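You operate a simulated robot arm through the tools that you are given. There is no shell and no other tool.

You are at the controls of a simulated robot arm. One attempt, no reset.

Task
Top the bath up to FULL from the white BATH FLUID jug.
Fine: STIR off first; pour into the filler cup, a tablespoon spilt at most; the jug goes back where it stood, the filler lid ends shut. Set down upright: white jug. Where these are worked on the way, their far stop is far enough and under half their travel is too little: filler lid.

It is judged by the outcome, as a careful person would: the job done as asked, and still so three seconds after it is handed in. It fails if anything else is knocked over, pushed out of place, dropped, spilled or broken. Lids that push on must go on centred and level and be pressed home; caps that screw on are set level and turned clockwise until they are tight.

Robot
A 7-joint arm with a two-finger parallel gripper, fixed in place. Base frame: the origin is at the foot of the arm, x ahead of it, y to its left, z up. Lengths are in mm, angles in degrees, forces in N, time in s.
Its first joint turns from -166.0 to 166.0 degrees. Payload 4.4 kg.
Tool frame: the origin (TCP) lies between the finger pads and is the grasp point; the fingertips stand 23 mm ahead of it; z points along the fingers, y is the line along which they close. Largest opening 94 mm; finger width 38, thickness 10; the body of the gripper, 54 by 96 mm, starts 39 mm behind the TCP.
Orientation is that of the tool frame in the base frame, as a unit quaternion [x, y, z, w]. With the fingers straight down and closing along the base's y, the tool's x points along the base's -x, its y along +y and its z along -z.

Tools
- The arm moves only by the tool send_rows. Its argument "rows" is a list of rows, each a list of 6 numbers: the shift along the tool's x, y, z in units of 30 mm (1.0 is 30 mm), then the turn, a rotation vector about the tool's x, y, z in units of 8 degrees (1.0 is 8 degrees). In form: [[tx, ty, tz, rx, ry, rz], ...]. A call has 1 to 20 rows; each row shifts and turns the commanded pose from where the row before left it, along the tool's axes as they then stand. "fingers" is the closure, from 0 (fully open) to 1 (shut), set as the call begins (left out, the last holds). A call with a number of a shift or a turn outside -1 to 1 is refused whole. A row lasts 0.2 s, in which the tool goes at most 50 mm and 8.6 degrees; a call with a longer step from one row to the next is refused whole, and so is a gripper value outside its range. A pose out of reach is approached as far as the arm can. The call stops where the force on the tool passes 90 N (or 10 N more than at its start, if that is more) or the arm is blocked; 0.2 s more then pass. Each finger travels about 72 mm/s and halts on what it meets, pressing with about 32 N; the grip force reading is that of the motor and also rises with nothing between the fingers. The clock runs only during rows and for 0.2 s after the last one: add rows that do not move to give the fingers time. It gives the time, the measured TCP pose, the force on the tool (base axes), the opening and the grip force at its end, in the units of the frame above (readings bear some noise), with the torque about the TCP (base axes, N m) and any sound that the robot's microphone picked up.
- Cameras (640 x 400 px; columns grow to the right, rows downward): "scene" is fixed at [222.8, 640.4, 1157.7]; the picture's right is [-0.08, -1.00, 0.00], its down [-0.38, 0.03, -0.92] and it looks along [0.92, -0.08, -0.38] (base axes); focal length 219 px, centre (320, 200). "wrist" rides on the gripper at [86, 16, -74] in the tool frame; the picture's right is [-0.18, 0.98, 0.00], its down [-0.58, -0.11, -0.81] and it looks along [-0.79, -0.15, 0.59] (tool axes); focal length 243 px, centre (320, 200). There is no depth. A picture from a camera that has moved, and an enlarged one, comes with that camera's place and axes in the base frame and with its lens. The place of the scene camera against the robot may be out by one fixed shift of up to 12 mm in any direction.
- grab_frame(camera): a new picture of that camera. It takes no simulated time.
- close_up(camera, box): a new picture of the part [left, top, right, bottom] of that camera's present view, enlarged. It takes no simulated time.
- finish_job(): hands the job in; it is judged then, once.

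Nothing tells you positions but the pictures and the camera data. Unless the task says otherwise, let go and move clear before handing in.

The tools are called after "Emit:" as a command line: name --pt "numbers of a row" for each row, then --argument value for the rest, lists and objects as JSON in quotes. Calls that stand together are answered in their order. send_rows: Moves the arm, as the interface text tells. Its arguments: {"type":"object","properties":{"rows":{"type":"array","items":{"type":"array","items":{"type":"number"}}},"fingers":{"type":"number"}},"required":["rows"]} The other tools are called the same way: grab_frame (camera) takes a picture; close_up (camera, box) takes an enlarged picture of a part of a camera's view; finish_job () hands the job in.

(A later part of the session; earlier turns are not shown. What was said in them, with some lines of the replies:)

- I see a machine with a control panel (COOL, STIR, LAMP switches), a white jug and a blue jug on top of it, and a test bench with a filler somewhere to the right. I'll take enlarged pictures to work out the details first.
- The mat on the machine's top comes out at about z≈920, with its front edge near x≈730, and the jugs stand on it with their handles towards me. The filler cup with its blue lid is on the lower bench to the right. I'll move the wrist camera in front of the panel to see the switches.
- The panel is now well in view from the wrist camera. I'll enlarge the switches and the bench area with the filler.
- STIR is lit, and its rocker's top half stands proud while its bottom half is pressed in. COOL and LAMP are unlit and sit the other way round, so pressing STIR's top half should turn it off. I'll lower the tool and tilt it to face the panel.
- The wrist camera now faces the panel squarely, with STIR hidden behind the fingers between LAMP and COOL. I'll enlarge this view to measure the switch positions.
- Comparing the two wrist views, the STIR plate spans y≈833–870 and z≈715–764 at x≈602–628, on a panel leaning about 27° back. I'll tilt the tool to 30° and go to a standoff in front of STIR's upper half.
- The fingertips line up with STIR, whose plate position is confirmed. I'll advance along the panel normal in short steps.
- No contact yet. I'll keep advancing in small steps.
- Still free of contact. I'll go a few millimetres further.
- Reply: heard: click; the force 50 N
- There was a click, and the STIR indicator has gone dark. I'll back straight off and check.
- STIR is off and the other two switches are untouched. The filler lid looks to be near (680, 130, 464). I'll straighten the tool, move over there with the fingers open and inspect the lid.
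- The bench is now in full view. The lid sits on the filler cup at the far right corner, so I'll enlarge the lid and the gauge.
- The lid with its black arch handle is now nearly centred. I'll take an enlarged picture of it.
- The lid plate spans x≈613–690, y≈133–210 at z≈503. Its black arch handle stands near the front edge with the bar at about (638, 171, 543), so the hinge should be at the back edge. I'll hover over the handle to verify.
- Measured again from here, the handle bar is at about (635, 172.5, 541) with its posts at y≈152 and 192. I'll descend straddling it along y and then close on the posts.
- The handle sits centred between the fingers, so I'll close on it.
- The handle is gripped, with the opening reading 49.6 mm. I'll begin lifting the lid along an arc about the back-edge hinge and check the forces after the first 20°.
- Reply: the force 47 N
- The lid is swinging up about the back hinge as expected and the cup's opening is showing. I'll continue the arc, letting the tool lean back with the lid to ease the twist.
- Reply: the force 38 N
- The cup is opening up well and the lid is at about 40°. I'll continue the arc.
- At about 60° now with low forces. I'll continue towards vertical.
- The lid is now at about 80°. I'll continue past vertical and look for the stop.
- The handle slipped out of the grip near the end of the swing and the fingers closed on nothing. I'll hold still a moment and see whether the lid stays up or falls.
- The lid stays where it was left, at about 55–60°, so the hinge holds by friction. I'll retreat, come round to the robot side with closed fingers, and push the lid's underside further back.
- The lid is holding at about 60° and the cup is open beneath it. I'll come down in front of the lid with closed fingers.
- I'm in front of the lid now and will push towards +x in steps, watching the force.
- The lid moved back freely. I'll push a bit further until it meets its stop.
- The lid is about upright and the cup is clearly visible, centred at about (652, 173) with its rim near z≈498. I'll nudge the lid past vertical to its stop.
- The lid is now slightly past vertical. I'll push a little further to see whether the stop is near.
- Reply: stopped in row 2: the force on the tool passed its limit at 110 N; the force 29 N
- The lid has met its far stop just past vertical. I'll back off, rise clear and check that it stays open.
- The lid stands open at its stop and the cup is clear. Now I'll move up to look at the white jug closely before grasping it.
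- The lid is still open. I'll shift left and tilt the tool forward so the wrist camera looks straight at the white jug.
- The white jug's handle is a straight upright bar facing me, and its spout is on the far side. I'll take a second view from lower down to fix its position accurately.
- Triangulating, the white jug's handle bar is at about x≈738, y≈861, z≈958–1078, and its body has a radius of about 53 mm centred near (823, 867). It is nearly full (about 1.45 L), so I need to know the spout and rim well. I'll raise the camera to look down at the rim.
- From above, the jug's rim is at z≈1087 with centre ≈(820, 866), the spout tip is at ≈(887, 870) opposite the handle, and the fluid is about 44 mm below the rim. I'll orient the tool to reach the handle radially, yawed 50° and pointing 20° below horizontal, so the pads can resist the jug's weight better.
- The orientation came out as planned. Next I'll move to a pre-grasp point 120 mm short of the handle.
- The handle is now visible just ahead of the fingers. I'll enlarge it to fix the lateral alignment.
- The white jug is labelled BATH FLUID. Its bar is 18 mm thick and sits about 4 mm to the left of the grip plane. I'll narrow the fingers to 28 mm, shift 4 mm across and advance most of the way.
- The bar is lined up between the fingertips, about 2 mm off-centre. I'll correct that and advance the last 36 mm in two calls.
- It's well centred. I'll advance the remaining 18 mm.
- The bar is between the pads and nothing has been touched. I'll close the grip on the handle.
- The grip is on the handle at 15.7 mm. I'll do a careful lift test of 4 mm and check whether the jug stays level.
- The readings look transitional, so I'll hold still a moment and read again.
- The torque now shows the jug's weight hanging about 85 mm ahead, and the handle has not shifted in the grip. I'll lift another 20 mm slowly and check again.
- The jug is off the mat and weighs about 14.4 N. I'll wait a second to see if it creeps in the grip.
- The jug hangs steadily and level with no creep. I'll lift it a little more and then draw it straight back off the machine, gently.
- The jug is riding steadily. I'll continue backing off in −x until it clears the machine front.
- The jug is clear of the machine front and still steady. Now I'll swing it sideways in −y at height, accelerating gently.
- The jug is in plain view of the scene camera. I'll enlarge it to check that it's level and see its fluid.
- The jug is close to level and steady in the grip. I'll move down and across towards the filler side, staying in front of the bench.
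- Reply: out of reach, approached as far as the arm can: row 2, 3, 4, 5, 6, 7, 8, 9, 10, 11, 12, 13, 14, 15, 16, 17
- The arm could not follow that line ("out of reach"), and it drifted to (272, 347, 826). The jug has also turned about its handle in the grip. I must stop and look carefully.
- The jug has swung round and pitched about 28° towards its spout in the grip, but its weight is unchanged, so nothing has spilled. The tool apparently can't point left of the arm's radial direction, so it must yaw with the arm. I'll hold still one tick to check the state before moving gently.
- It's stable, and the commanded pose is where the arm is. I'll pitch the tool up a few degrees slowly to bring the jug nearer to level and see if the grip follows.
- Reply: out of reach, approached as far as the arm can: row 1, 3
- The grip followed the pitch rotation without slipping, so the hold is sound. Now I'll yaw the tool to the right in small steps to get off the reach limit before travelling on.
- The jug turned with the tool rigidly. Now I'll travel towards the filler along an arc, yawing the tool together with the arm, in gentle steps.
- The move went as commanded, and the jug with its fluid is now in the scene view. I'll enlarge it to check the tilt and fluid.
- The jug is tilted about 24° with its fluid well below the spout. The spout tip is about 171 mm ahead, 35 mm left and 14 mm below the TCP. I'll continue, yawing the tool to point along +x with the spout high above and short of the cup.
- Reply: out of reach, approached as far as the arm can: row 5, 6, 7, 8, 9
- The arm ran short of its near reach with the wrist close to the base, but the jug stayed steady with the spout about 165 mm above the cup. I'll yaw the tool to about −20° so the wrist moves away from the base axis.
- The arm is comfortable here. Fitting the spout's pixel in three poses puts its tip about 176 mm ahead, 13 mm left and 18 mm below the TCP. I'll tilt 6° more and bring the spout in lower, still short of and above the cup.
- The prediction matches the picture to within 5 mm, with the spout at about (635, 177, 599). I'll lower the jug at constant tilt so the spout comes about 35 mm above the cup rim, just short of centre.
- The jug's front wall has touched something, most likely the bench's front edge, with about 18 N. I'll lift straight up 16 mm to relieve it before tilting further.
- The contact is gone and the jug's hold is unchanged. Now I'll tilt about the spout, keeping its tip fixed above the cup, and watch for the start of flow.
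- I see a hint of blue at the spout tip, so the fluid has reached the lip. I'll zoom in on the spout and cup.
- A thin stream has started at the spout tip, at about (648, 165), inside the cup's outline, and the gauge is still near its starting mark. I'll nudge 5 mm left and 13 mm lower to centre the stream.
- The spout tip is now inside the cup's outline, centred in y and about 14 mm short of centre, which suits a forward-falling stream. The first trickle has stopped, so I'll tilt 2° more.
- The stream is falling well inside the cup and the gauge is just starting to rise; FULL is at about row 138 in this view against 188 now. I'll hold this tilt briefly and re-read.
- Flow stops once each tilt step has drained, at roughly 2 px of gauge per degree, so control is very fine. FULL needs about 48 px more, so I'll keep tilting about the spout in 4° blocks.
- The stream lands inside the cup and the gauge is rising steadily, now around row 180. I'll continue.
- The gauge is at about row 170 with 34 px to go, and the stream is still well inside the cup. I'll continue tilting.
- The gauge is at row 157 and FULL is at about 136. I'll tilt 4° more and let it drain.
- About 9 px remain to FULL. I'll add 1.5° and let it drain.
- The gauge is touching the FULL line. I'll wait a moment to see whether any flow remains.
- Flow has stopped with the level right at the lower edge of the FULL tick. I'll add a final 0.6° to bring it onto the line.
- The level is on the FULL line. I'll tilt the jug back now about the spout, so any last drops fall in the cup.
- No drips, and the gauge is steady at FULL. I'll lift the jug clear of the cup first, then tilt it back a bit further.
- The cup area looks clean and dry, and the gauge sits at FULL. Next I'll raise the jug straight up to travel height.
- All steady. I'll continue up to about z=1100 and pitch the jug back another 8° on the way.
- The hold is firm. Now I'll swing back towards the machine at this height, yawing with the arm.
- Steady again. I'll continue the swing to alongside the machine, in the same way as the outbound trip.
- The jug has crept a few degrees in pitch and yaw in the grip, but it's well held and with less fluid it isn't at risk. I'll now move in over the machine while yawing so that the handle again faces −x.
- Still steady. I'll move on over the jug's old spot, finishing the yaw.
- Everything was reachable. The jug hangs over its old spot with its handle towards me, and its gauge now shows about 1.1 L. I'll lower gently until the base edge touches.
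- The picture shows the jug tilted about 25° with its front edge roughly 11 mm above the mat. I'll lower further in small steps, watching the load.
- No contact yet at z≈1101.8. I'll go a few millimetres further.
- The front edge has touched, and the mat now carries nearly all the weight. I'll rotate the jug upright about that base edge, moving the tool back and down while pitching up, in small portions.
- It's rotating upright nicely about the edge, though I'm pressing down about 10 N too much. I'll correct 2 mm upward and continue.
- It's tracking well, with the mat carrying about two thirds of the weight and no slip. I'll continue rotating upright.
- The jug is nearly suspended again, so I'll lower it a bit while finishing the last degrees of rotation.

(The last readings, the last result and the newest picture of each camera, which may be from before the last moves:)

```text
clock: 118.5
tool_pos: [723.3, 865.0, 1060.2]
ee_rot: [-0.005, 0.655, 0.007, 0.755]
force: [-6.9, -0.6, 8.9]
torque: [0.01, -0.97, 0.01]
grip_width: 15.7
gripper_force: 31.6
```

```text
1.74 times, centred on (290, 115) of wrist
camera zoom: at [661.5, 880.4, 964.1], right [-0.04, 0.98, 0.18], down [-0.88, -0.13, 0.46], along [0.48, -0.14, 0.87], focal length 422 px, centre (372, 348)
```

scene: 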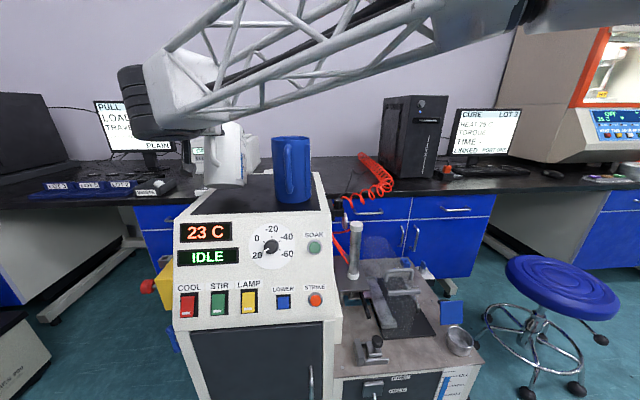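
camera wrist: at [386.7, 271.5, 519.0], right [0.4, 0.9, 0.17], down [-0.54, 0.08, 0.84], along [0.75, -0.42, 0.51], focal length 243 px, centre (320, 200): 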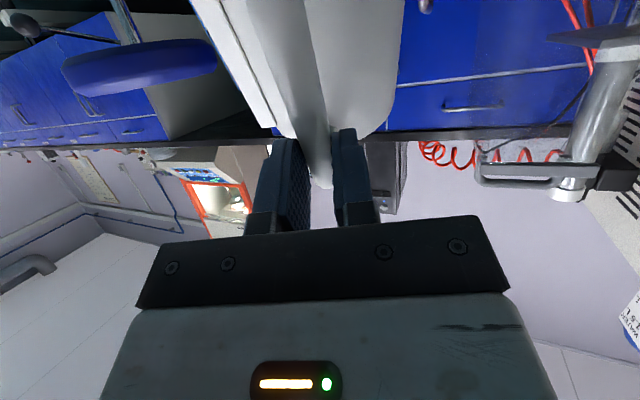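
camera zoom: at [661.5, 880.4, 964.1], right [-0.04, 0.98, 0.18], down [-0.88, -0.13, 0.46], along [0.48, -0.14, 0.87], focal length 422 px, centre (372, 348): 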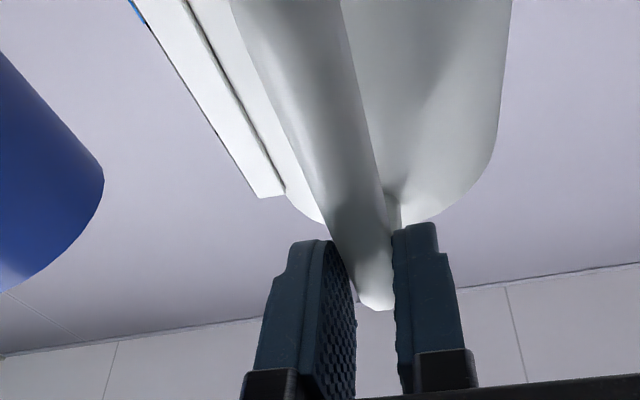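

It's still on its front edge, a few degrees from upright, with a bit too much press. I'll ease up 1 mm and finish the rotation.

Emit:
send_rows --pt "0.055 0 -0.157 0 -0.1875 0" --pt "0.105 0 -0.13 0 -0.1875 0" --pt "0 0 0 0 0 0" --fingers 1

Emit:
close_up --camera "wrist" --box '[180, 0, 400, 230]'

Emit:
grab_frame --camera "scene"

```text
clock: 119.3
tool_pos: [716.9, 864.2, 1052.0]
ee_rot: [-0.006, 0.635, 0.007, 0.772]
force: [-2.9, -0.8, 3.8]
torque: [0.02, -0.83, -0.01]
grip_width: 15.7
gripper_force: 32.2
```

```text
1.74 times, centred on (290, 115) of wrist
camera zoom: at [659.1, 879.6, 952.7], right [-0.05, 0.98, 0.18], down [-0.9, -0.12, 0.42], along [0.43, -0.14, 0.89], focal length 422 px, centre (372, 348)
```

zoom: 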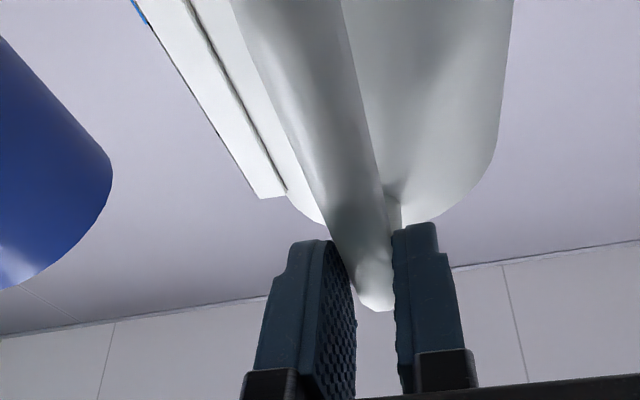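

```text
taken
```

scene: 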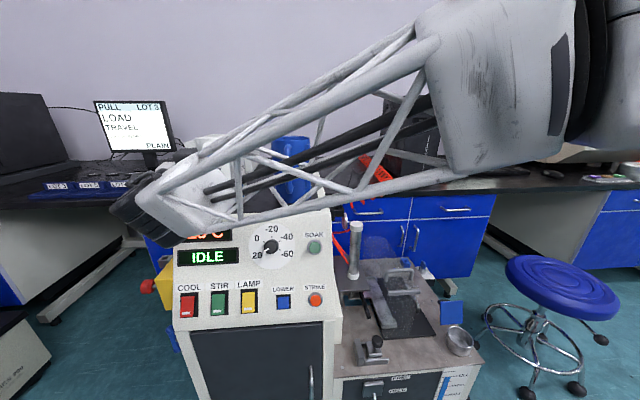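

The jug is within a couple of degrees of upright, with the handle still being pushed slightly down. I'll lower 2 mm more to bring the base flat.

Emit:
send_rows --pt "0.033 0 -0.0065 0 0 0" --pt "0.033 0 -0.0065 0 0 0" --pt "0 0 0 0 0 0" --fingers 1

Emit:
close_up --camera "scene" --box '[190, 120, 290, 210]'

```text
clock: 120.1
tool_pos: [716.5, 865.0, 1052.0]
ee_rot: [-0.006, 0.636, 0.007, 0.772]
force: [-6.5, 0.0, 7.2]
torque: [0.09, -1.04, 0.04]
grip_width: 15.4
gripper_force: 32.0
```

```text
4.44 times, centred on (240, 165) of scene
camera zoom: at [222.8, 640.4, 1157.7], right [-0.08, -1.0, 0.0], down [-0.38, 0.03, -0.92], along [0.92, -0.08, -0.38], focal length 972 px, centre (676, 356)
```

zoom: 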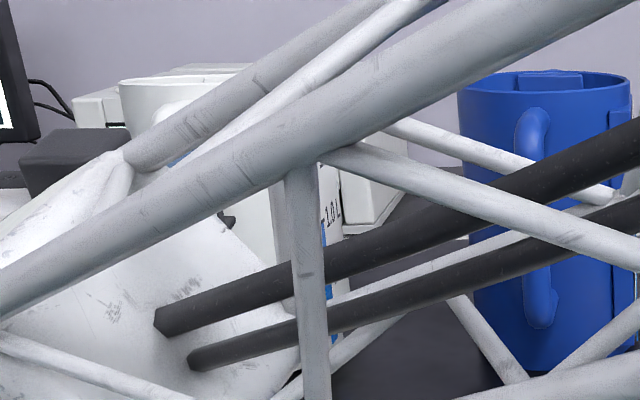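

It's still a few degrees short, since friction in the pads holds the handle up. I'll rotate the tool another 3° about the base edge.

Emit:
send_rows --pt "0.105 0 -0.13 0 -0.1875 0" --pt "0.105 0 -0.13 0 -0.1875 0" --pt "0 0 0 0 0 0" --fingers 1

Emit:
close_up --camera "scene" --box '[190, 120, 290, 210]'

Emit:
grab_frame --camera "wrist"

```text
clock: 120.9
tool_pos: [710.1, 864.7, 1042.1]
ee_rot: [-0.006, 0.616, 0.008, 0.788]
force: [-4.8, -0.3, 0.8]
torque: [0.03, -0.36, -0.01]
grip_width: 15.9
gripper_force: 32.0
```

```text
4.44 times, centred on (240, 165) of scene
camera zoom: at [222.8, 640.4, 1157.7], right [-0.08, -1.0, 0.0], down [-0.38, 0.03, -0.92], along [0.92, -0.08, -0.38], focal length 972 px, centre (676, 356)
```

zoom: 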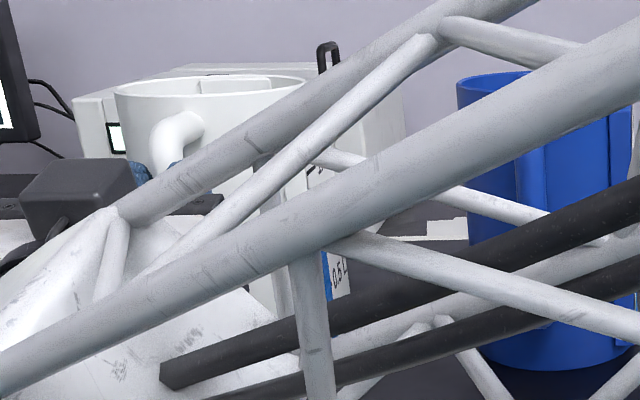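

```text
taken
camera wrist: at [658.2, 879.8, 940.3], right [-0.06, 0.98, 0.18], down [-0.92, -0.13, 0.37], along [0.39, -0.14, 0.91], focal length 243 px, centre (320, 200)
```

wrist: 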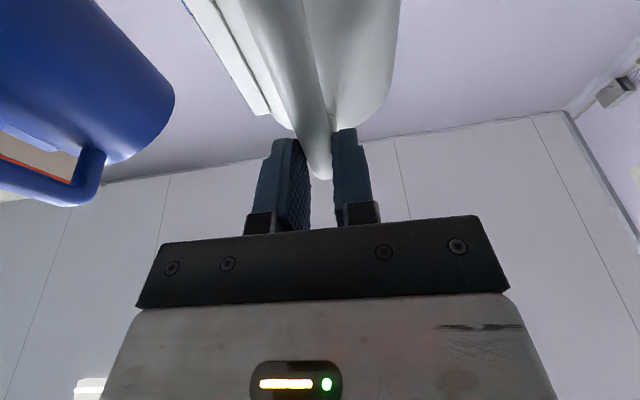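

The rim looks level now and the load on the tool is nearly zero. I'll zoom in to judge how upright the jug is before letting go.

Emit:
close_up --camera "scene" --box '[200, 130, 250, 165]'

Emit:
close_up --camera "scene" --box '[190, 165, 290, 215]'

```text
11.43 times, centred on (225, 148) of scene
camera zoom: at [222.8, 640.4, 1157.7], right [-0.08, -1.0, 0.0], down [-0.38, 0.03, -0.92], along [0.92, -0.08, -0.38], focal length 2500 px, centre (1406, 800)
```

zoom: 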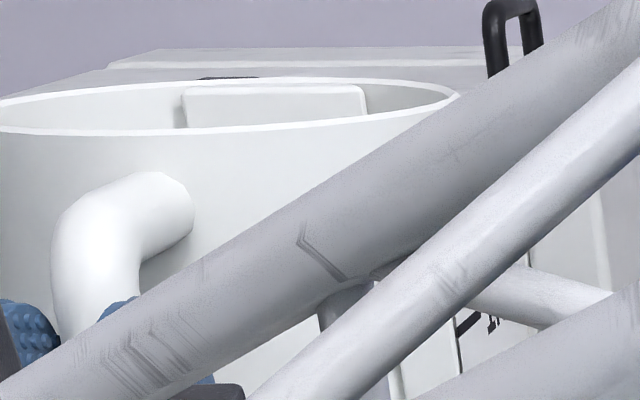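

```text
6.40 times, centred on (240, 190) of scene
camera zoom: at [222.8, 640.4, 1157.7], right [-0.08, -1.0, 0.0], down [-0.38, 0.03, -0.92], along [0.92, -0.08, -0.38], focal length 1400 px, centre (832, 264)
```

zoom: 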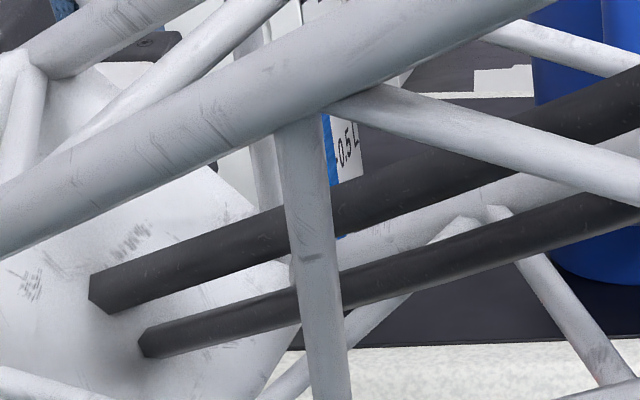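

By the rim's shape the jug is upright to within about half a degree and essentially at its original place. I'll open the fingers now and let it stand.

Emit:
send_rows --pt "0 0 0 0 0 0" --pt "0 0 0 0 0 0" --fingers 0.5

Emit:
close_up --camera "scene" --box '[200, 130, 250, 165]'

Emit:
grab_frame --camera "wrist"

```text
clock: 121.5
tool_pos: [710.3, 863.7, 1042.5]
ee_rot: [-0.005, 0.616, 0.007, 0.788]
force: [0.3, -0.3, 0.0]
torque: [0.0, 0.01, 0.0]
grip_width: 46.8
gripper_force: 0.0
```

```text
11.43 times, centred on (225, 148) of scene
camera zoom: at [222.8, 640.4, 1157.7], right [-0.08, -1.0, 0.0], down [-0.38, 0.03, -0.92], along [0.92, -0.08, -0.38], focal length 2500 px, centre (1406, 800)
```

zoom: 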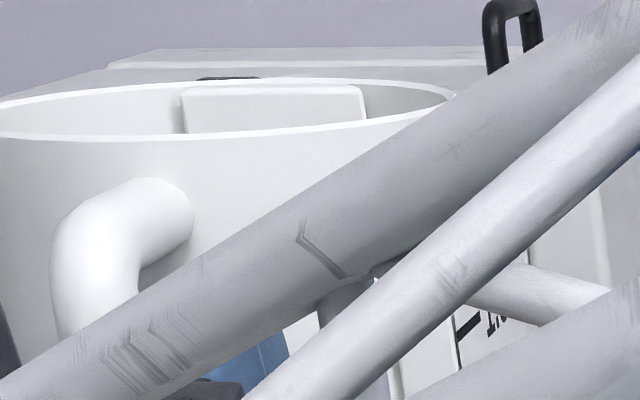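

```text
taken
camera wrist: at [658.3, 879.8, 940.6], right [-0.06, 0.98, 0.18], down [-0.92, -0.13, 0.37], along [0.39, -0.14, 0.91], focal length 243 px, centre (320, 200)
```

wrist: 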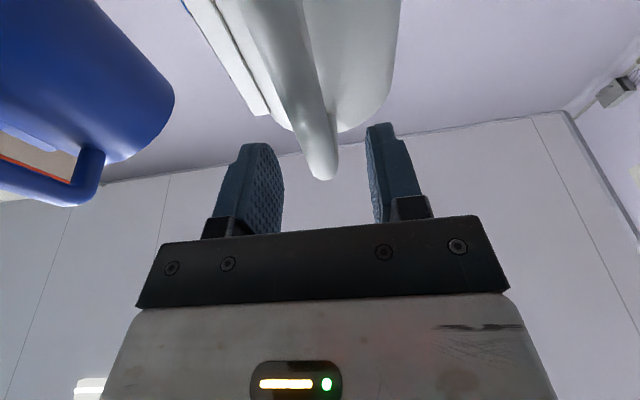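

The jug settled by only about a millimetre and stands free. I'll retreat straight back.

Emit:
send_rows --pt "-0.12 0 -0.485 0 0 0" --pt "-0.12 0 -0.485 0 0 0" --pt "-0.16 0 -0.647 0 0 0" --pt "-0.2 0 -0.8 0 0 0" --pt "-0.2 0 -0.8 0 0 0" --pt "-0.2 0 -0.8 0 0 0" --fingers 0.5

Emit:
grab_frame --camera "scene"

Emit:
grab_frame --camera "wrist"

```text
clock: 122.9
tool_pos: [585.1, 861.7, 1043.3]
ee_rot: [-0.006, 0.615, 0.007, 0.788]
force: [0.0, -0.9, 0.2]
torque: [-0.01, 0.01, 0.0]
grip_width: 46.8
gripper_force: 0.1
```

```text
taken
```

scene: 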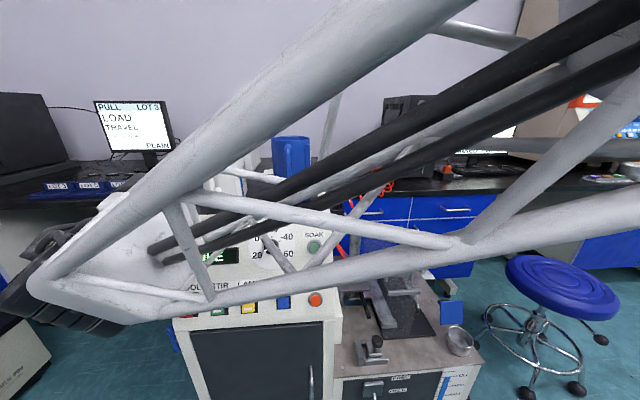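

```text
taken
camera wrist: at [533.8, 877.6, 941.0], right [-0.06, 0.98, 0.18], down [-0.92, -0.13, 0.37], along [0.38, -0.14, 0.91], focal length 243 px, centre (320, 200)
```

wrist: 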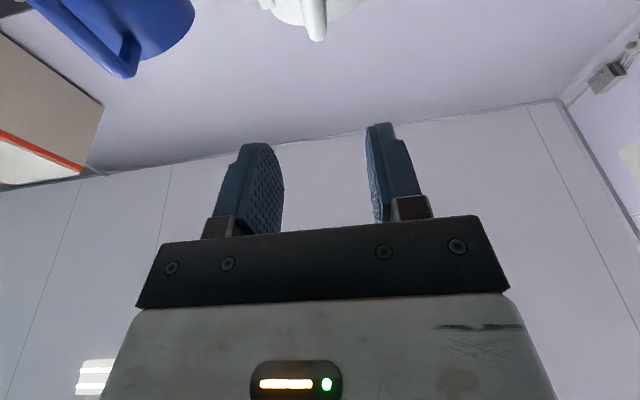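

The gripper is clear. I'll turn the tool back to pointing down and then inspect the jug's placement.

Emit:
send_rows --pt "0 0 -0.5 0 1 0" --pt "0 0 -0.5 0 1 0" --pt "0 0 0 0 1 0" --pt "0 0 0 0 1 0" --pt "0 0 0 0 1 0" --pt "0 0 0 0 1 0" --pt "0 0 0 0 1 0" --pt "0 0 0 0 1 0" --pt "0 0 0 0 1 0" --pt "0 0 0 0 1 0" --pt "0 0 0 0 1 0" --pt "0 0 0 0 1 0" --pt "0 0 0 0 0.98 0" --fingers 0.15

Emit:
grab_frame --camera "scene"

Emit:
grab_frame --camera "wrist"

```text
clock: 125.7
tool_pos: [556.5, 861.2, 1036.0]
ee_rot: [-0.009, 1.0, 0.001, 0.0]
force: [0.4, 0.1, 0.2]
torque: [0.02, -0.02, 0.06]
grip_width: 80.2
gripper_force: 0.0
```

```text
taken
```

scene: 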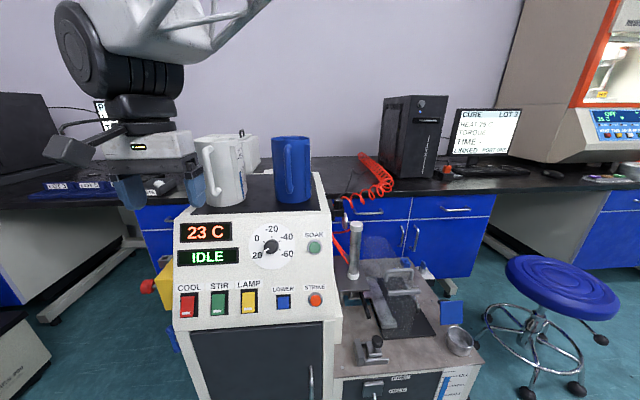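

```text
taken
camera wrist: at [468.6, 876.4, 1111.3], right [0.17, 0.99, 0.0], down [0.58, -0.1, 0.81], along [0.8, -0.13, -0.59], focal length 243 px, centre (320, 200)
```

wrist: 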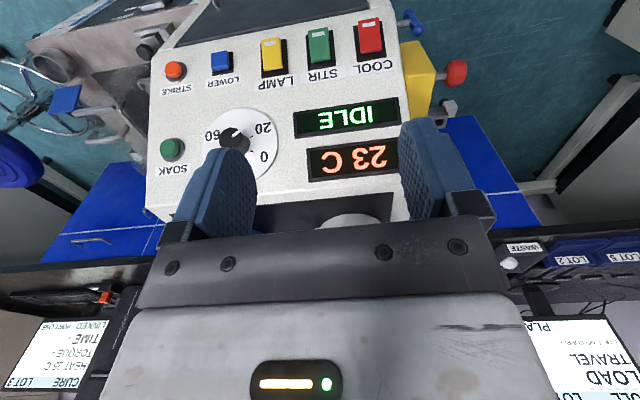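

Emit:
close_up --camera "scene" --box '[160, 120, 350, 240]'

Emit:
close_up --camera "scene" --box '[425, 300, 495, 400]'

```text
3.33 times, centred on (255, 180) of scene
camera zoom: at [222.8, 640.4, 1157.7], right [-0.08, -1.0, 0.0], down [-0.38, 0.03, -0.92], along [0.92, -0.08, -0.38], focal length 729 px, centre (537, 267)
```

zoom: 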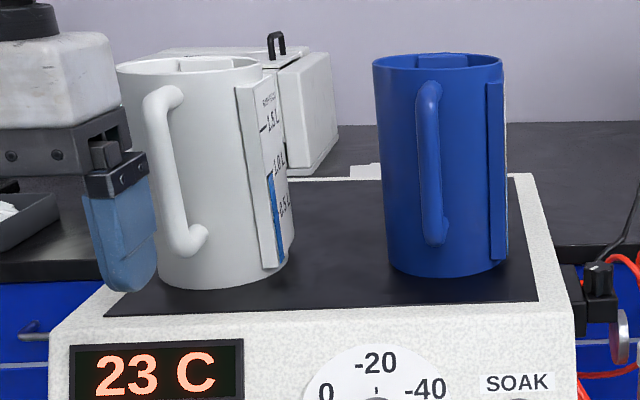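

```text
4.00 times, centred on (460, 350) of scene
camera zoom: at [222.8, 640.4, 1157.7], right [-0.08, -1.0, 0.0], down [-0.38, 0.03, -0.92], along [0.92, -0.08, -0.38], focal length 875 px, centre (-240, -400)
```

zoom: 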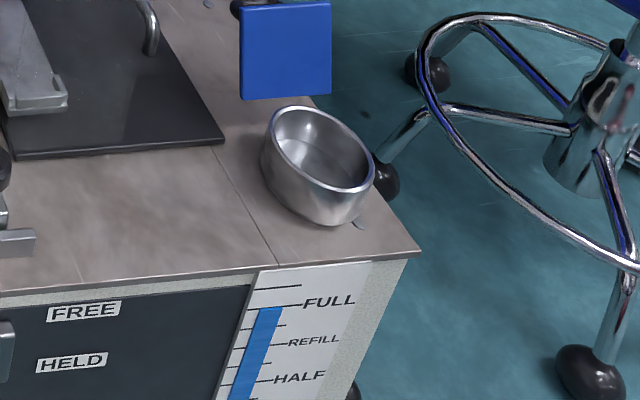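

The jug stands upright at its spot (within about a centimetre) with its handle towards me. The bath gauge reads FULL and the bench is dry. What's left is to shut the filler lid, so I'll move over there.

Emit:
send_rows --pt "0.3 -0.3 0.1 0 0 0" --pt "0.2 -0.6 0.2 0 0 0" --pt "0.05 -0.92 0.3 0 0 0" --pt "0.05 -0.92 0.3 0 0 0" --pt "0.05 -0.92 0.3 0 0 0" --pt "0.05 -0.92 0.3 0 0 0" --pt "0.05 -0.92 0.3 0 0 0" --pt "0.05 -0.92 0.3 0 0 0" --pt "0.05 -0.92 0.3 0 0 0" --pt "0.05 -0.92 0.3 0 0 0" --pt "0.05 -0.92 0.3 0 0 0" --pt "0.05 -0.92 0.3 0 0 0" --pt "0.05 -0.92 0.3 0 0 0" --pt "0.05 -0.92 0.3 0 0 0" --pt "0.05 -0.92 0.3 0 0 0" --pt "0.05 -0.92 0.3 0 0 0" --pt "0.05 -0.92 0.3 0 0 0" --pt "0.05 -0.92 0.3 0 0 0" --pt "0.05 -0.92 0.3 0 0 0" --pt "0.05 -0.92 0.3 0 0 0" --fingers 1

Emit:
grab_frame --camera "scene"

Emit:
grab_frame --camera "wrist"

```text
clock: 129.9
tool_pos: [524.0, 336.4, 866.3]
ee_rot: [-0.009, 1.0, 0.0, 0.002]
force: [-0.4, -0.2, -0.4]
torque: [0.01, 0.01, 0.0]
grip_width: 0.0
gripper_force: 31.7
```

```text
taken
```

scene: 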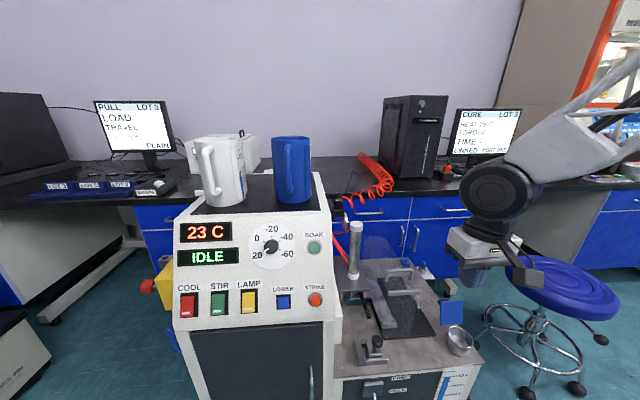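

```text
taken
camera wrist: at [437.0, 351.1, 941.2], right [0.17, 0.99, 0.0], down [0.58, -0.1, 0.81], along [0.8, -0.13, -0.59], focal length 243 px, centre (320, 200)
```

wrist: 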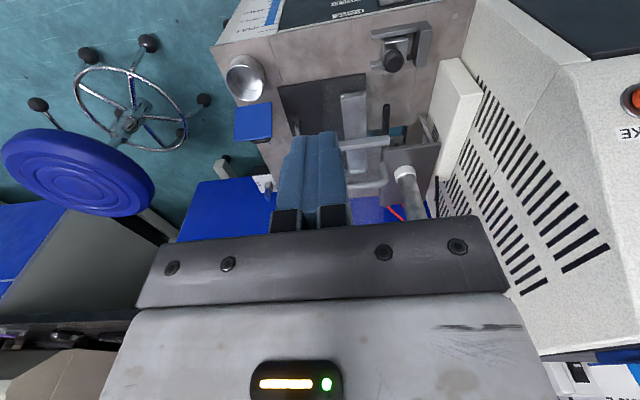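

I'm near the bench, with the lid still open. I'll go round behind the lid with closed fingers.

Emit:
send_rows --pt "-0.953 -0.547 0.3 0 0 0" --pt "-0.953 -0.547 0.3 0 0 0" --pt "-0.953 -0.547 0.3 0 0 0" --pt "-0.953 -0.547 0.3 0 0 0" --pt "-0.953 -0.547 0.3 0 0 0" --pt "-0.953 -0.547 0.3 0 0 0" --pt "-0.953 -0.547 0.4 0 0 0" --pt "-0.953 -0.547 0.6 0 0 0" --pt "-0.953 -0.547 0.6 0 0 0" --pt "-0.953 -0.547 0.6 0 0 0" --pt "0 0 0.6 0 0 0" --fingers 1

Emit:
close_up --camera "scene" --box '[400, 260, 520, 370]'

Emit:
grab_frame --camera "wrist"

```text
clock: 132.3
tool_pos: [814.5, 177.8, 727.8]
ee_rot: [-0.009, 1.0, -0.001, 0.001]
force: [0.0, 0.9, 0.9]
torque: [-0.01, 0.03, -0.01]
grip_width: 0.2
gripper_force: 32.2
```

```text
3.64 times, centred on (460, 315) of scene
camera zoom: at [222.8, 640.4, 1157.7], right [-0.08, -1.0, 0.0], down [-0.38, 0.03, -0.92], along [0.92, -0.08, -0.38], focal length 796 px, centre (-189, -218)
```

zoom: 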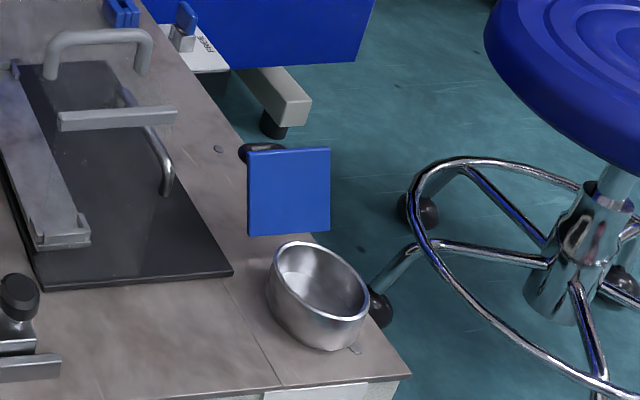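

```text
taken
camera wrist: at [727.0, 192.9, 802.9], right [0.17, 0.99, 0.0], down [0.58, -0.1, 0.81], along [0.8, -0.13, -0.59], focal length 243 px, centre (320, 200)
```

wrist: 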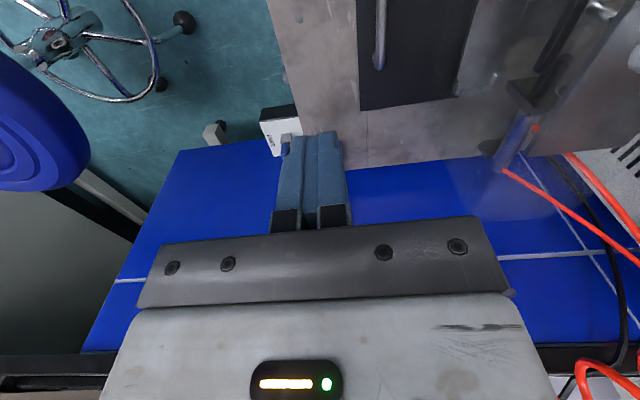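

I'm behind the lid with clear space below, so I'll descend to the handle's height.

Emit:
send_rows --pt "0 -0.09 0.93 0 0 0" --pt "0 -0.09 0.93 0 0 0" --pt "0 0 0.93 0 0 0" --pt "0 0 0.93 0 0 0" --pt "0 0 0.93 0 0 0" --pt "0 0 0.93 0 0 0" --fingers 1

Emit:
close_up --camera "scene" --box '[400, 260, 520, 370]'

Emit:
grab_frame --camera "wrist"

```text
clock: 133.7
tool_pos: [814.4, 173.5, 562.0]
ee_rot: [-0.009, 1.0, 0.0, 0.002]
force: [0.3, -0.3, 0.1]
torque: [0.03, -0.01, -0.08]
grip_width: 0.0
gripper_force: 31.6
```

```text
3.64 times, centred on (460, 315) of scene
camera zoom: at [222.8, 640.4, 1157.7], right [-0.08, -1.0, 0.0], down [-0.38, 0.03, -0.92], along [0.92, -0.08, -0.38], focal length 796 px, centre (-189, -218)
```

zoom: 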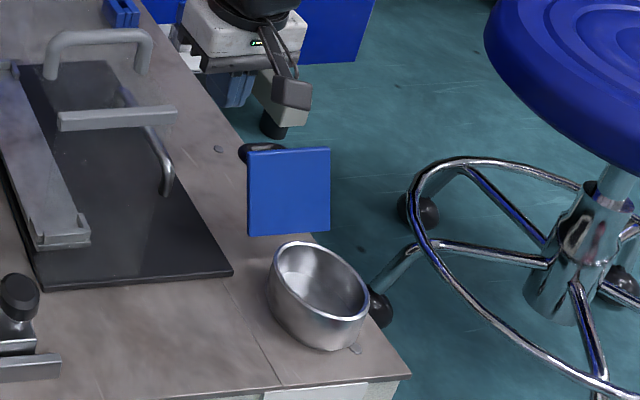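

```text
taken
camera wrist: at [726.7, 187.9, 635.8], right [0.17, 0.99, 0.0], down [0.58, -0.1, 0.81], along [0.8, -0.13, -0.59], focal length 243 px, centre (320, 200)
```

wrist: 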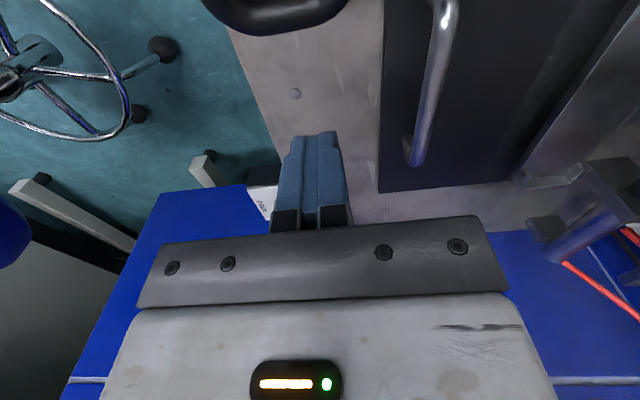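

The lid's handle bar is just ahead. I'll push towards −x in small steps to swing the lid closed.

Emit:
send_rows --pt "0.6 0 0 0 0 0" --pt "0.4 0 0 0 0 0" --pt "0.3 0 0 0 0 0" --pt "0.3 0 0 0 0 0" --pt "0.3 0 0 0 0 0" --fingers 1

Emit:
close_up --camera "scene" --box '[400, 260, 520, 370]'

```text
clock: 134.9
tool_pos: [757.1, 173.3, 562.6]
ee_rot: [-0.008, 1.0, 0.0, 0.002]
force: [34.1, -2.1, 43.1]
torque: [0.43, 0.79, -0.25]
grip_width: 0.0
gripper_force: 32.1
```

```text
3.64 times, centred on (460, 315) of scene
camera zoom: at [222.8, 640.4, 1157.7], right [-0.08, -1.0, 0.0], down [-0.38, 0.03, -0.92], along [0.92, -0.08, -0.38], focal length 796 px, centre (-189, -218)
```

zoom: 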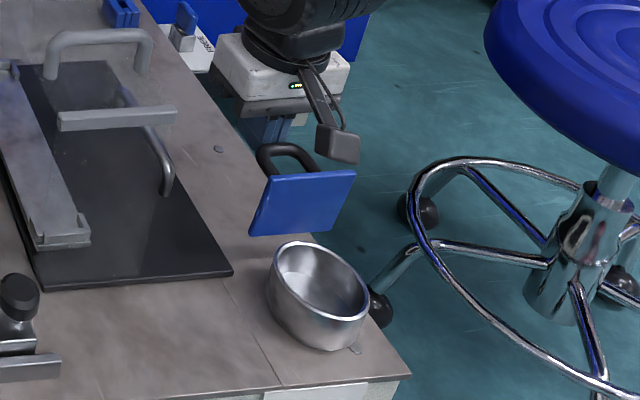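

The lid is swinging forward, now at about 80°. I'll follow the arc upward to reduce rubbing and keep pushing.

Emit:
send_rows --pt "0.2 0 -0.35 0 0 0" --pt "0.37 0 -0.15 0 0 0" --pt "0.39 0 -0.08 0 0 0" --pt "0.39 0 0 0 0 0" --fingers 1

Emit:
close_up --camera "scene" --box '[400, 260, 520, 370]'

Emit:
grab_frame --camera "wrist"

```text
clock: 135.9
tool_pos: [715.4, 171.2, 578.5]
ee_rot: [-0.009, 1.0, 0.0, 0.0]
force: [-0.4, 0.2, -0.9]
torque: [0.04, -0.02, -0.03]
grip_width: 0.1
gripper_force: 32.0
```

```text
3.64 times, centred on (460, 315) of scene
camera zoom: at [222.8, 640.4, 1157.7], right [-0.08, -1.0, 0.0], down [-0.38, 0.03, -0.92], along [0.92, -0.08, -0.38], focal length 796 px, centre (-189, -218)
```

zoom: 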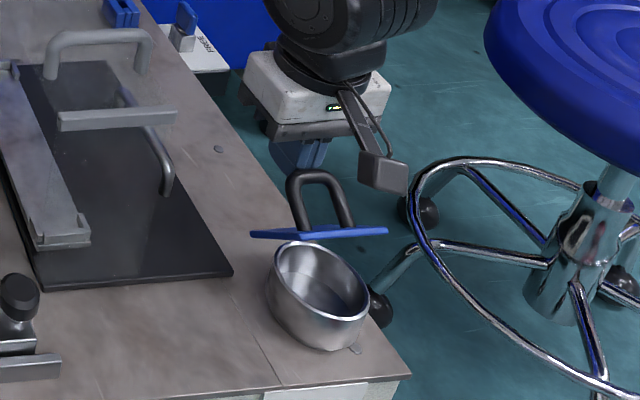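

```text
taken
camera wrist: at [628.7, 186.2, 652.3], right [0.17, 0.99, 0.0], down [0.58, -0.1, 0.81], along [0.8, -0.13, -0.59], focal length 243 px, centre (320, 200)
```

wrist: 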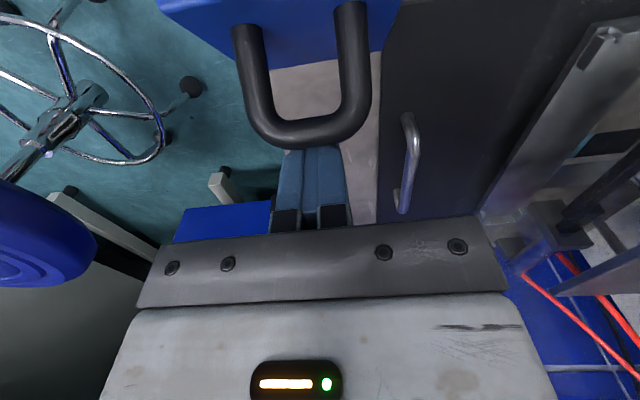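

The lid is at about 58° and holds there. I'll continue pushing the bar forward and follow it down.

Emit:
send_rows --pt "0.39 0 0.02 0 0 0" --pt "0.39 0 0.08 0 0 0" --pt "0.38 0 0.14 0 0 0" --fingers 1

Emit:
close_up --camera "scene" --box '[400, 260, 520, 370]'

```text
clock: 136.7
tool_pos: [682.2, 170.4, 569.7]
ee_rot: [-0.01, 1.0, 0.0, 0.002]
force: [0.1, 0.0, 0.4]
torque: [0.03, 0.01, 0.02]
grip_width: 0.1
gripper_force: 32.1
```

```text
3.64 times, centred on (460, 315) of scene
camera zoom: at [222.8, 640.4, 1157.7], right [-0.08, -1.0, 0.0], down [-0.38, 0.03, -0.92], along [0.92, -0.08, -0.38], focal length 796 px, centre (-189, -218)
```

zoom: 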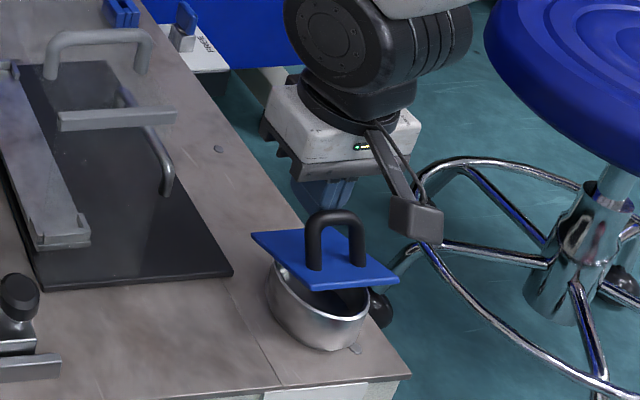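

The lid is down to about 25°. I'll keep following it to shut.

Emit:
send_rows --pt "0.3 0 0.2 0 0 0" --pt "0.25 0 0.25 0 0 0" --pt "0.15 0 0.15 0 0 0" --fingers 1

Emit:
close_up --camera "scene" --box '[400, 260, 520, 370]'

Emit:
grab_frame --camera "wrist"

```text
clock: 137.5
tool_pos: [660.7, 171.1, 553.2]
ee_rot: [-0.009, 1.0, 0.0, 0.001]
force: [0.1, -0.2, -0.2]
torque: [0.02, 0.01, -0.02]
grip_width: 0.0
gripper_force: 32.3
```

```text
3.64 times, centred on (460, 315) of scene
camera zoom: at [222.8, 640.4, 1157.7], right [-0.08, -1.0, 0.0], down [-0.38, 0.03, -0.92], along [0.92, -0.08, -0.38], focal length 796 px, centre (-189, -218)
```

zoom: 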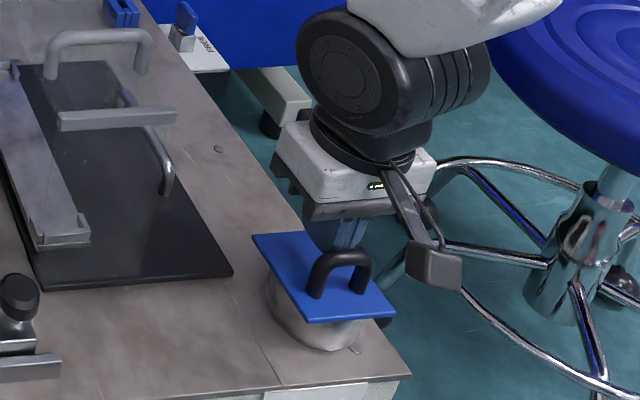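

```text
taken
camera wrist: at [573.3, 185.3, 627.3], right [0.17, 0.99, 0.0], down [0.58, -0.1, 0.81], along [0.8, -0.13, -0.59], focal length 243 px, centre (320, 200)
```

wrist: 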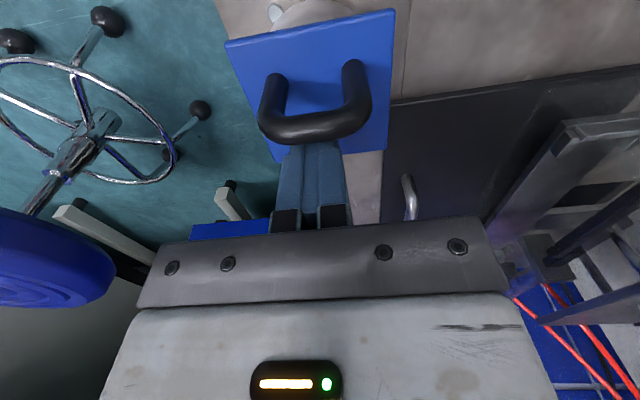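

The lid looks nearly shut. I'll rise and press down lightly on the handle's top to make sure it's fully closed.

Emit:
send_rows --pt "-0.3 0 -0.3 0 0 0" --pt "0 0 -1 0 0 0" --pt "0 0 -0.8 0 0 0" --pt "0.6 0 0 0 0 0" --pt "0.6 0 0 0 0 0" --fingers 1

Emit:
close_up --camera "scene" --box '[430, 310, 490, 360]'

Emit:
grab_frame --camera "wrist"

```text
clock: 138.7
tool_pos: [633.1, 168.3, 615.3]
ee_rot: [-0.008, 1.0, 0.0, 0.001]
force: [0.1, 0.0, 0.6]
torque: [0.02, -0.01, 0.02]
grip_width: 0.0
gripper_force: 32.5
```

```text
8.00 times, centred on (460, 335) of scene
camera zoom: at [222.8, 640.4, 1157.7], right [-0.08, -1.0, 0.0], down [-0.38, 0.03, -0.92], along [0.92, -0.08, -0.38], focal length 1750 px, centre (-800, -880)
```

zoom: 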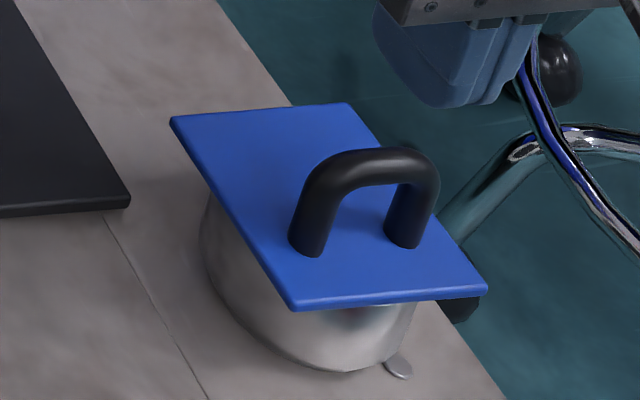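

```text
taken
camera wrist: at [546.2, 184.0, 690.0], right [0.17, 0.99, 0.0], down [0.58, -0.1, 0.81], along [0.8, -0.13, -0.59], focal length 243 px, centre (320, 200)
```

wrist: 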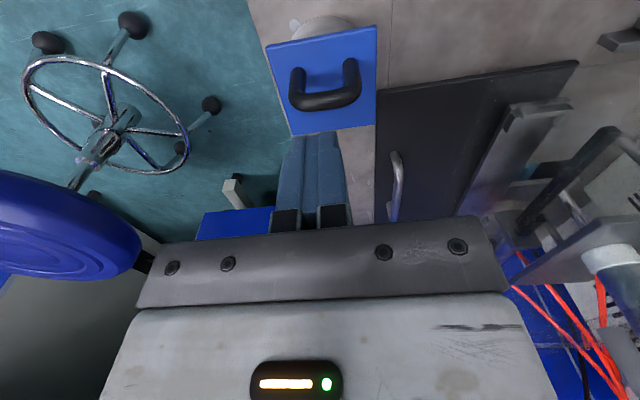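

The lid's outline now matches the original shut picture exactly. I'll press down gently on the handle as a final check.

Emit:
send_rows --pt "0 0.1 0.6 0 0 0" --pt "0 0 0.6 0 0 0" --pt "0 0 0.15 0 0 0" --pt "0 0 0.1 0 0 0" --fingers 1

```text
clock: 139.7
tool_pos: [632.9, 173.5, 572.8]
ee_rot: [-0.009, 1.0, 0.0, 0.001]
force: [-21.1, -6.3, 42.0]
torque: [0.17, 0.45, 0.18]
grip_width: 0.1
gripper_force: 32.5
```

The handle's top stopped me at exactly the shut height (z≈549.8) under 42 N, so the lid is shut. I'll rise clear and take final checks.

Emit:
send_rows --pt "0 0 -0.5 0 0 0" --pt "0.3 0 -1 0 0 0" --pt "0.6 0 -1 0 0 0" --pt "0.8 0 -1 0 0 0" --pt "0.9 0 -1 0 0 0" --pt "0.9 0 -1 0 0 0" --pt "0.5 0 -1 0 0 0" --pt "0 0 -1 0 0 0" --fingers 0.5

Emit:
grab_frame --camera "scene"

Emit:
close_up --camera "scene" --box '[420, 300, 500, 400]'

Emit:
close_up --camera "scene" --box '[160, 120, 350, 240]'

Emit:
close_up --camera "scene" --box '[160, 215, 350, 335]'

```text
clock: 141.5
tool_pos: [512.6, 168.8, 797.6]
ee_rot: [-0.009, 1.0, 0.0, 0.002]
force: [-0.1, 0.1, 0.2]
torque: [0.07, 0.05, 0.01]
grip_width: 46.9
gripper_force: 0.0
```

```text
taken
```

scene: 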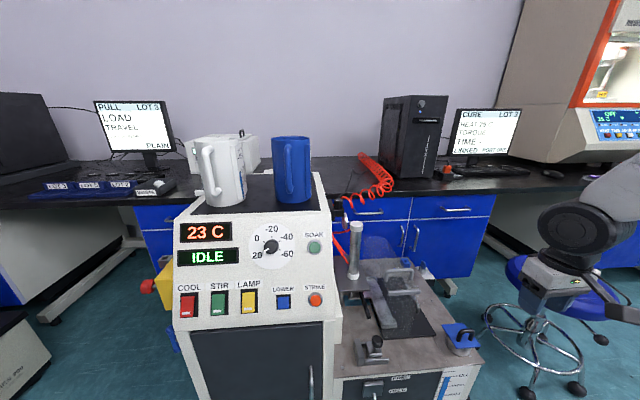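

```text
4.00 times, centred on (460, 350) of scene
camera zoom: at [222.8, 640.4, 1157.7], right [-0.08, -1.0, 0.0], down [-0.38, 0.03, -0.92], along [0.92, -0.08, -0.38], focal length 875 px, centre (-240, -400)
```

zoom: 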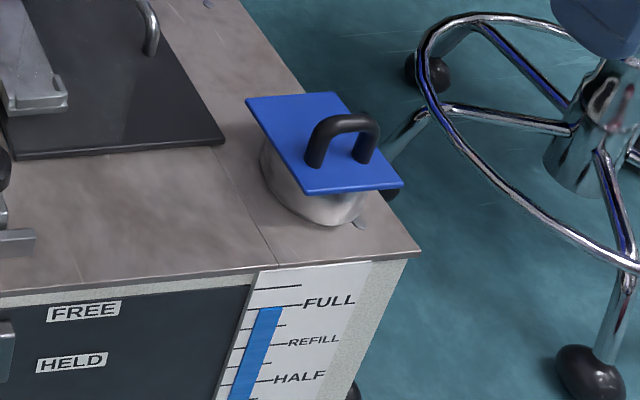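

```text
3.33 times, centred on (255, 180) of scene
camera zoom: at [222.8, 640.4, 1157.7], right [-0.08, -1.0, 0.0], down [-0.38, 0.03, -0.92], along [0.92, -0.08, -0.38], focal length 729 px, centre (537, 267)
```

zoom: 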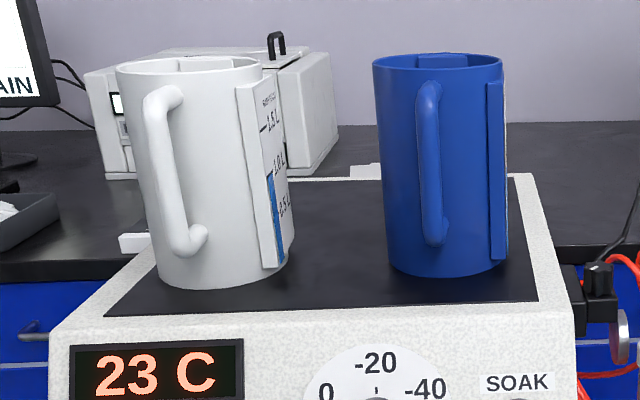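

```text
3.33 times, centred on (255, 275) of scene
camera zoom: at [222.8, 640.4, 1157.7], right [-0.08, -1.0, 0.0], down [-0.38, 0.03, -0.92], along [0.92, -0.08, -0.38], focal length 729 px, centre (537, -50)
```

zoom: 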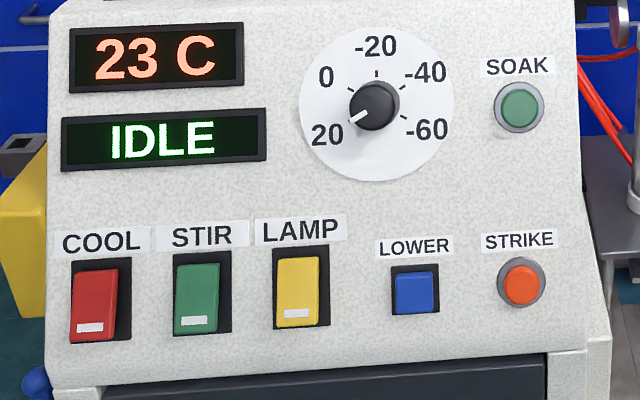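

STIR is off, the lid is shut, and the jug is upright back at its place. I'll take one last enlarged look at the gauge.

Emit:
close_up --camera "scene" --box '[450, 365, 480, 395]'

Emit:
close_up --camera "wrist" --box '[220, 0, 420, 150]'

```text
13.33 times, centred on (465, 380) of scene
camera zoom: at [222.8, 640.4, 1157.7], right [-0.08, -1.0, 0.0], down [-0.38, 0.03, -0.92], along [0.92, -0.08, -0.38], focal length 2917 px, centre (-1613, -2200)
```

zoom: 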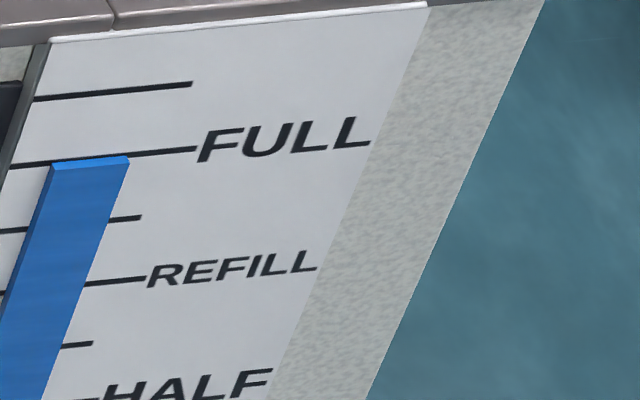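

```text
2.67 times, centred on (320, 75) of wrist
camera zoom: at [425.4, 184.4, 872.2], right [0.17, 0.99, 0.0], down [0.58, -0.1, 0.81], along [0.8, -0.13, -0.59], focal length 647 px, centre (320, 533)
```

zoom: 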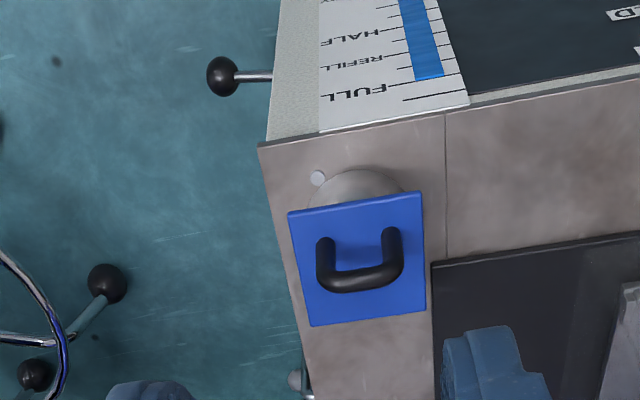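

The gauge reads right on the FULL line and STIR is off. The lid is shut and the bench is dry. The white jug is upright about a centimetre from its exact spot, and the gripper is empty and clear, so I'm handing the job in.

Emit:
finish_job

```text
The job is handed in.
```

The bath is topped up to the FULL line from the white BATH FLUID jug, and the job is handed in.

- **STIR:** switched off first. I pressed the rocker until it clicked and its light went out; the other switches were not touched.
- **Pour:** done into the filler cup. The cameras showed no fluid on the bench afterwards, and the jug's own gauge dropped from about 1.45 L to 1.1 L.
- **Jug:** set down upright on the machine top. By the camera it sits about 10 mm nearer the robot than before and is turned roughly 9° from its original heading.
- **Filler lid:** opened to its far stop for the pour, then closed. Pressed on its handle, it stopped at the shut height.

**Moments that could have gone wrong**
- **Lid slip:** the lid handle slipped out of the grip while opening. The lid held its angle, and I pushed it the rest of the way.
- **Jug slip:** on the way to the cup, the arm hit a reach limit and the jug slipped in the grip, tilting about 28° towards its spout. Nothing spilled, and it stayed held from there.
- **Bench contact:** while lowering the jug to the cup, it briefly touched something at about 18 N, most likely the bench's front edge. Nothing was seen to move.
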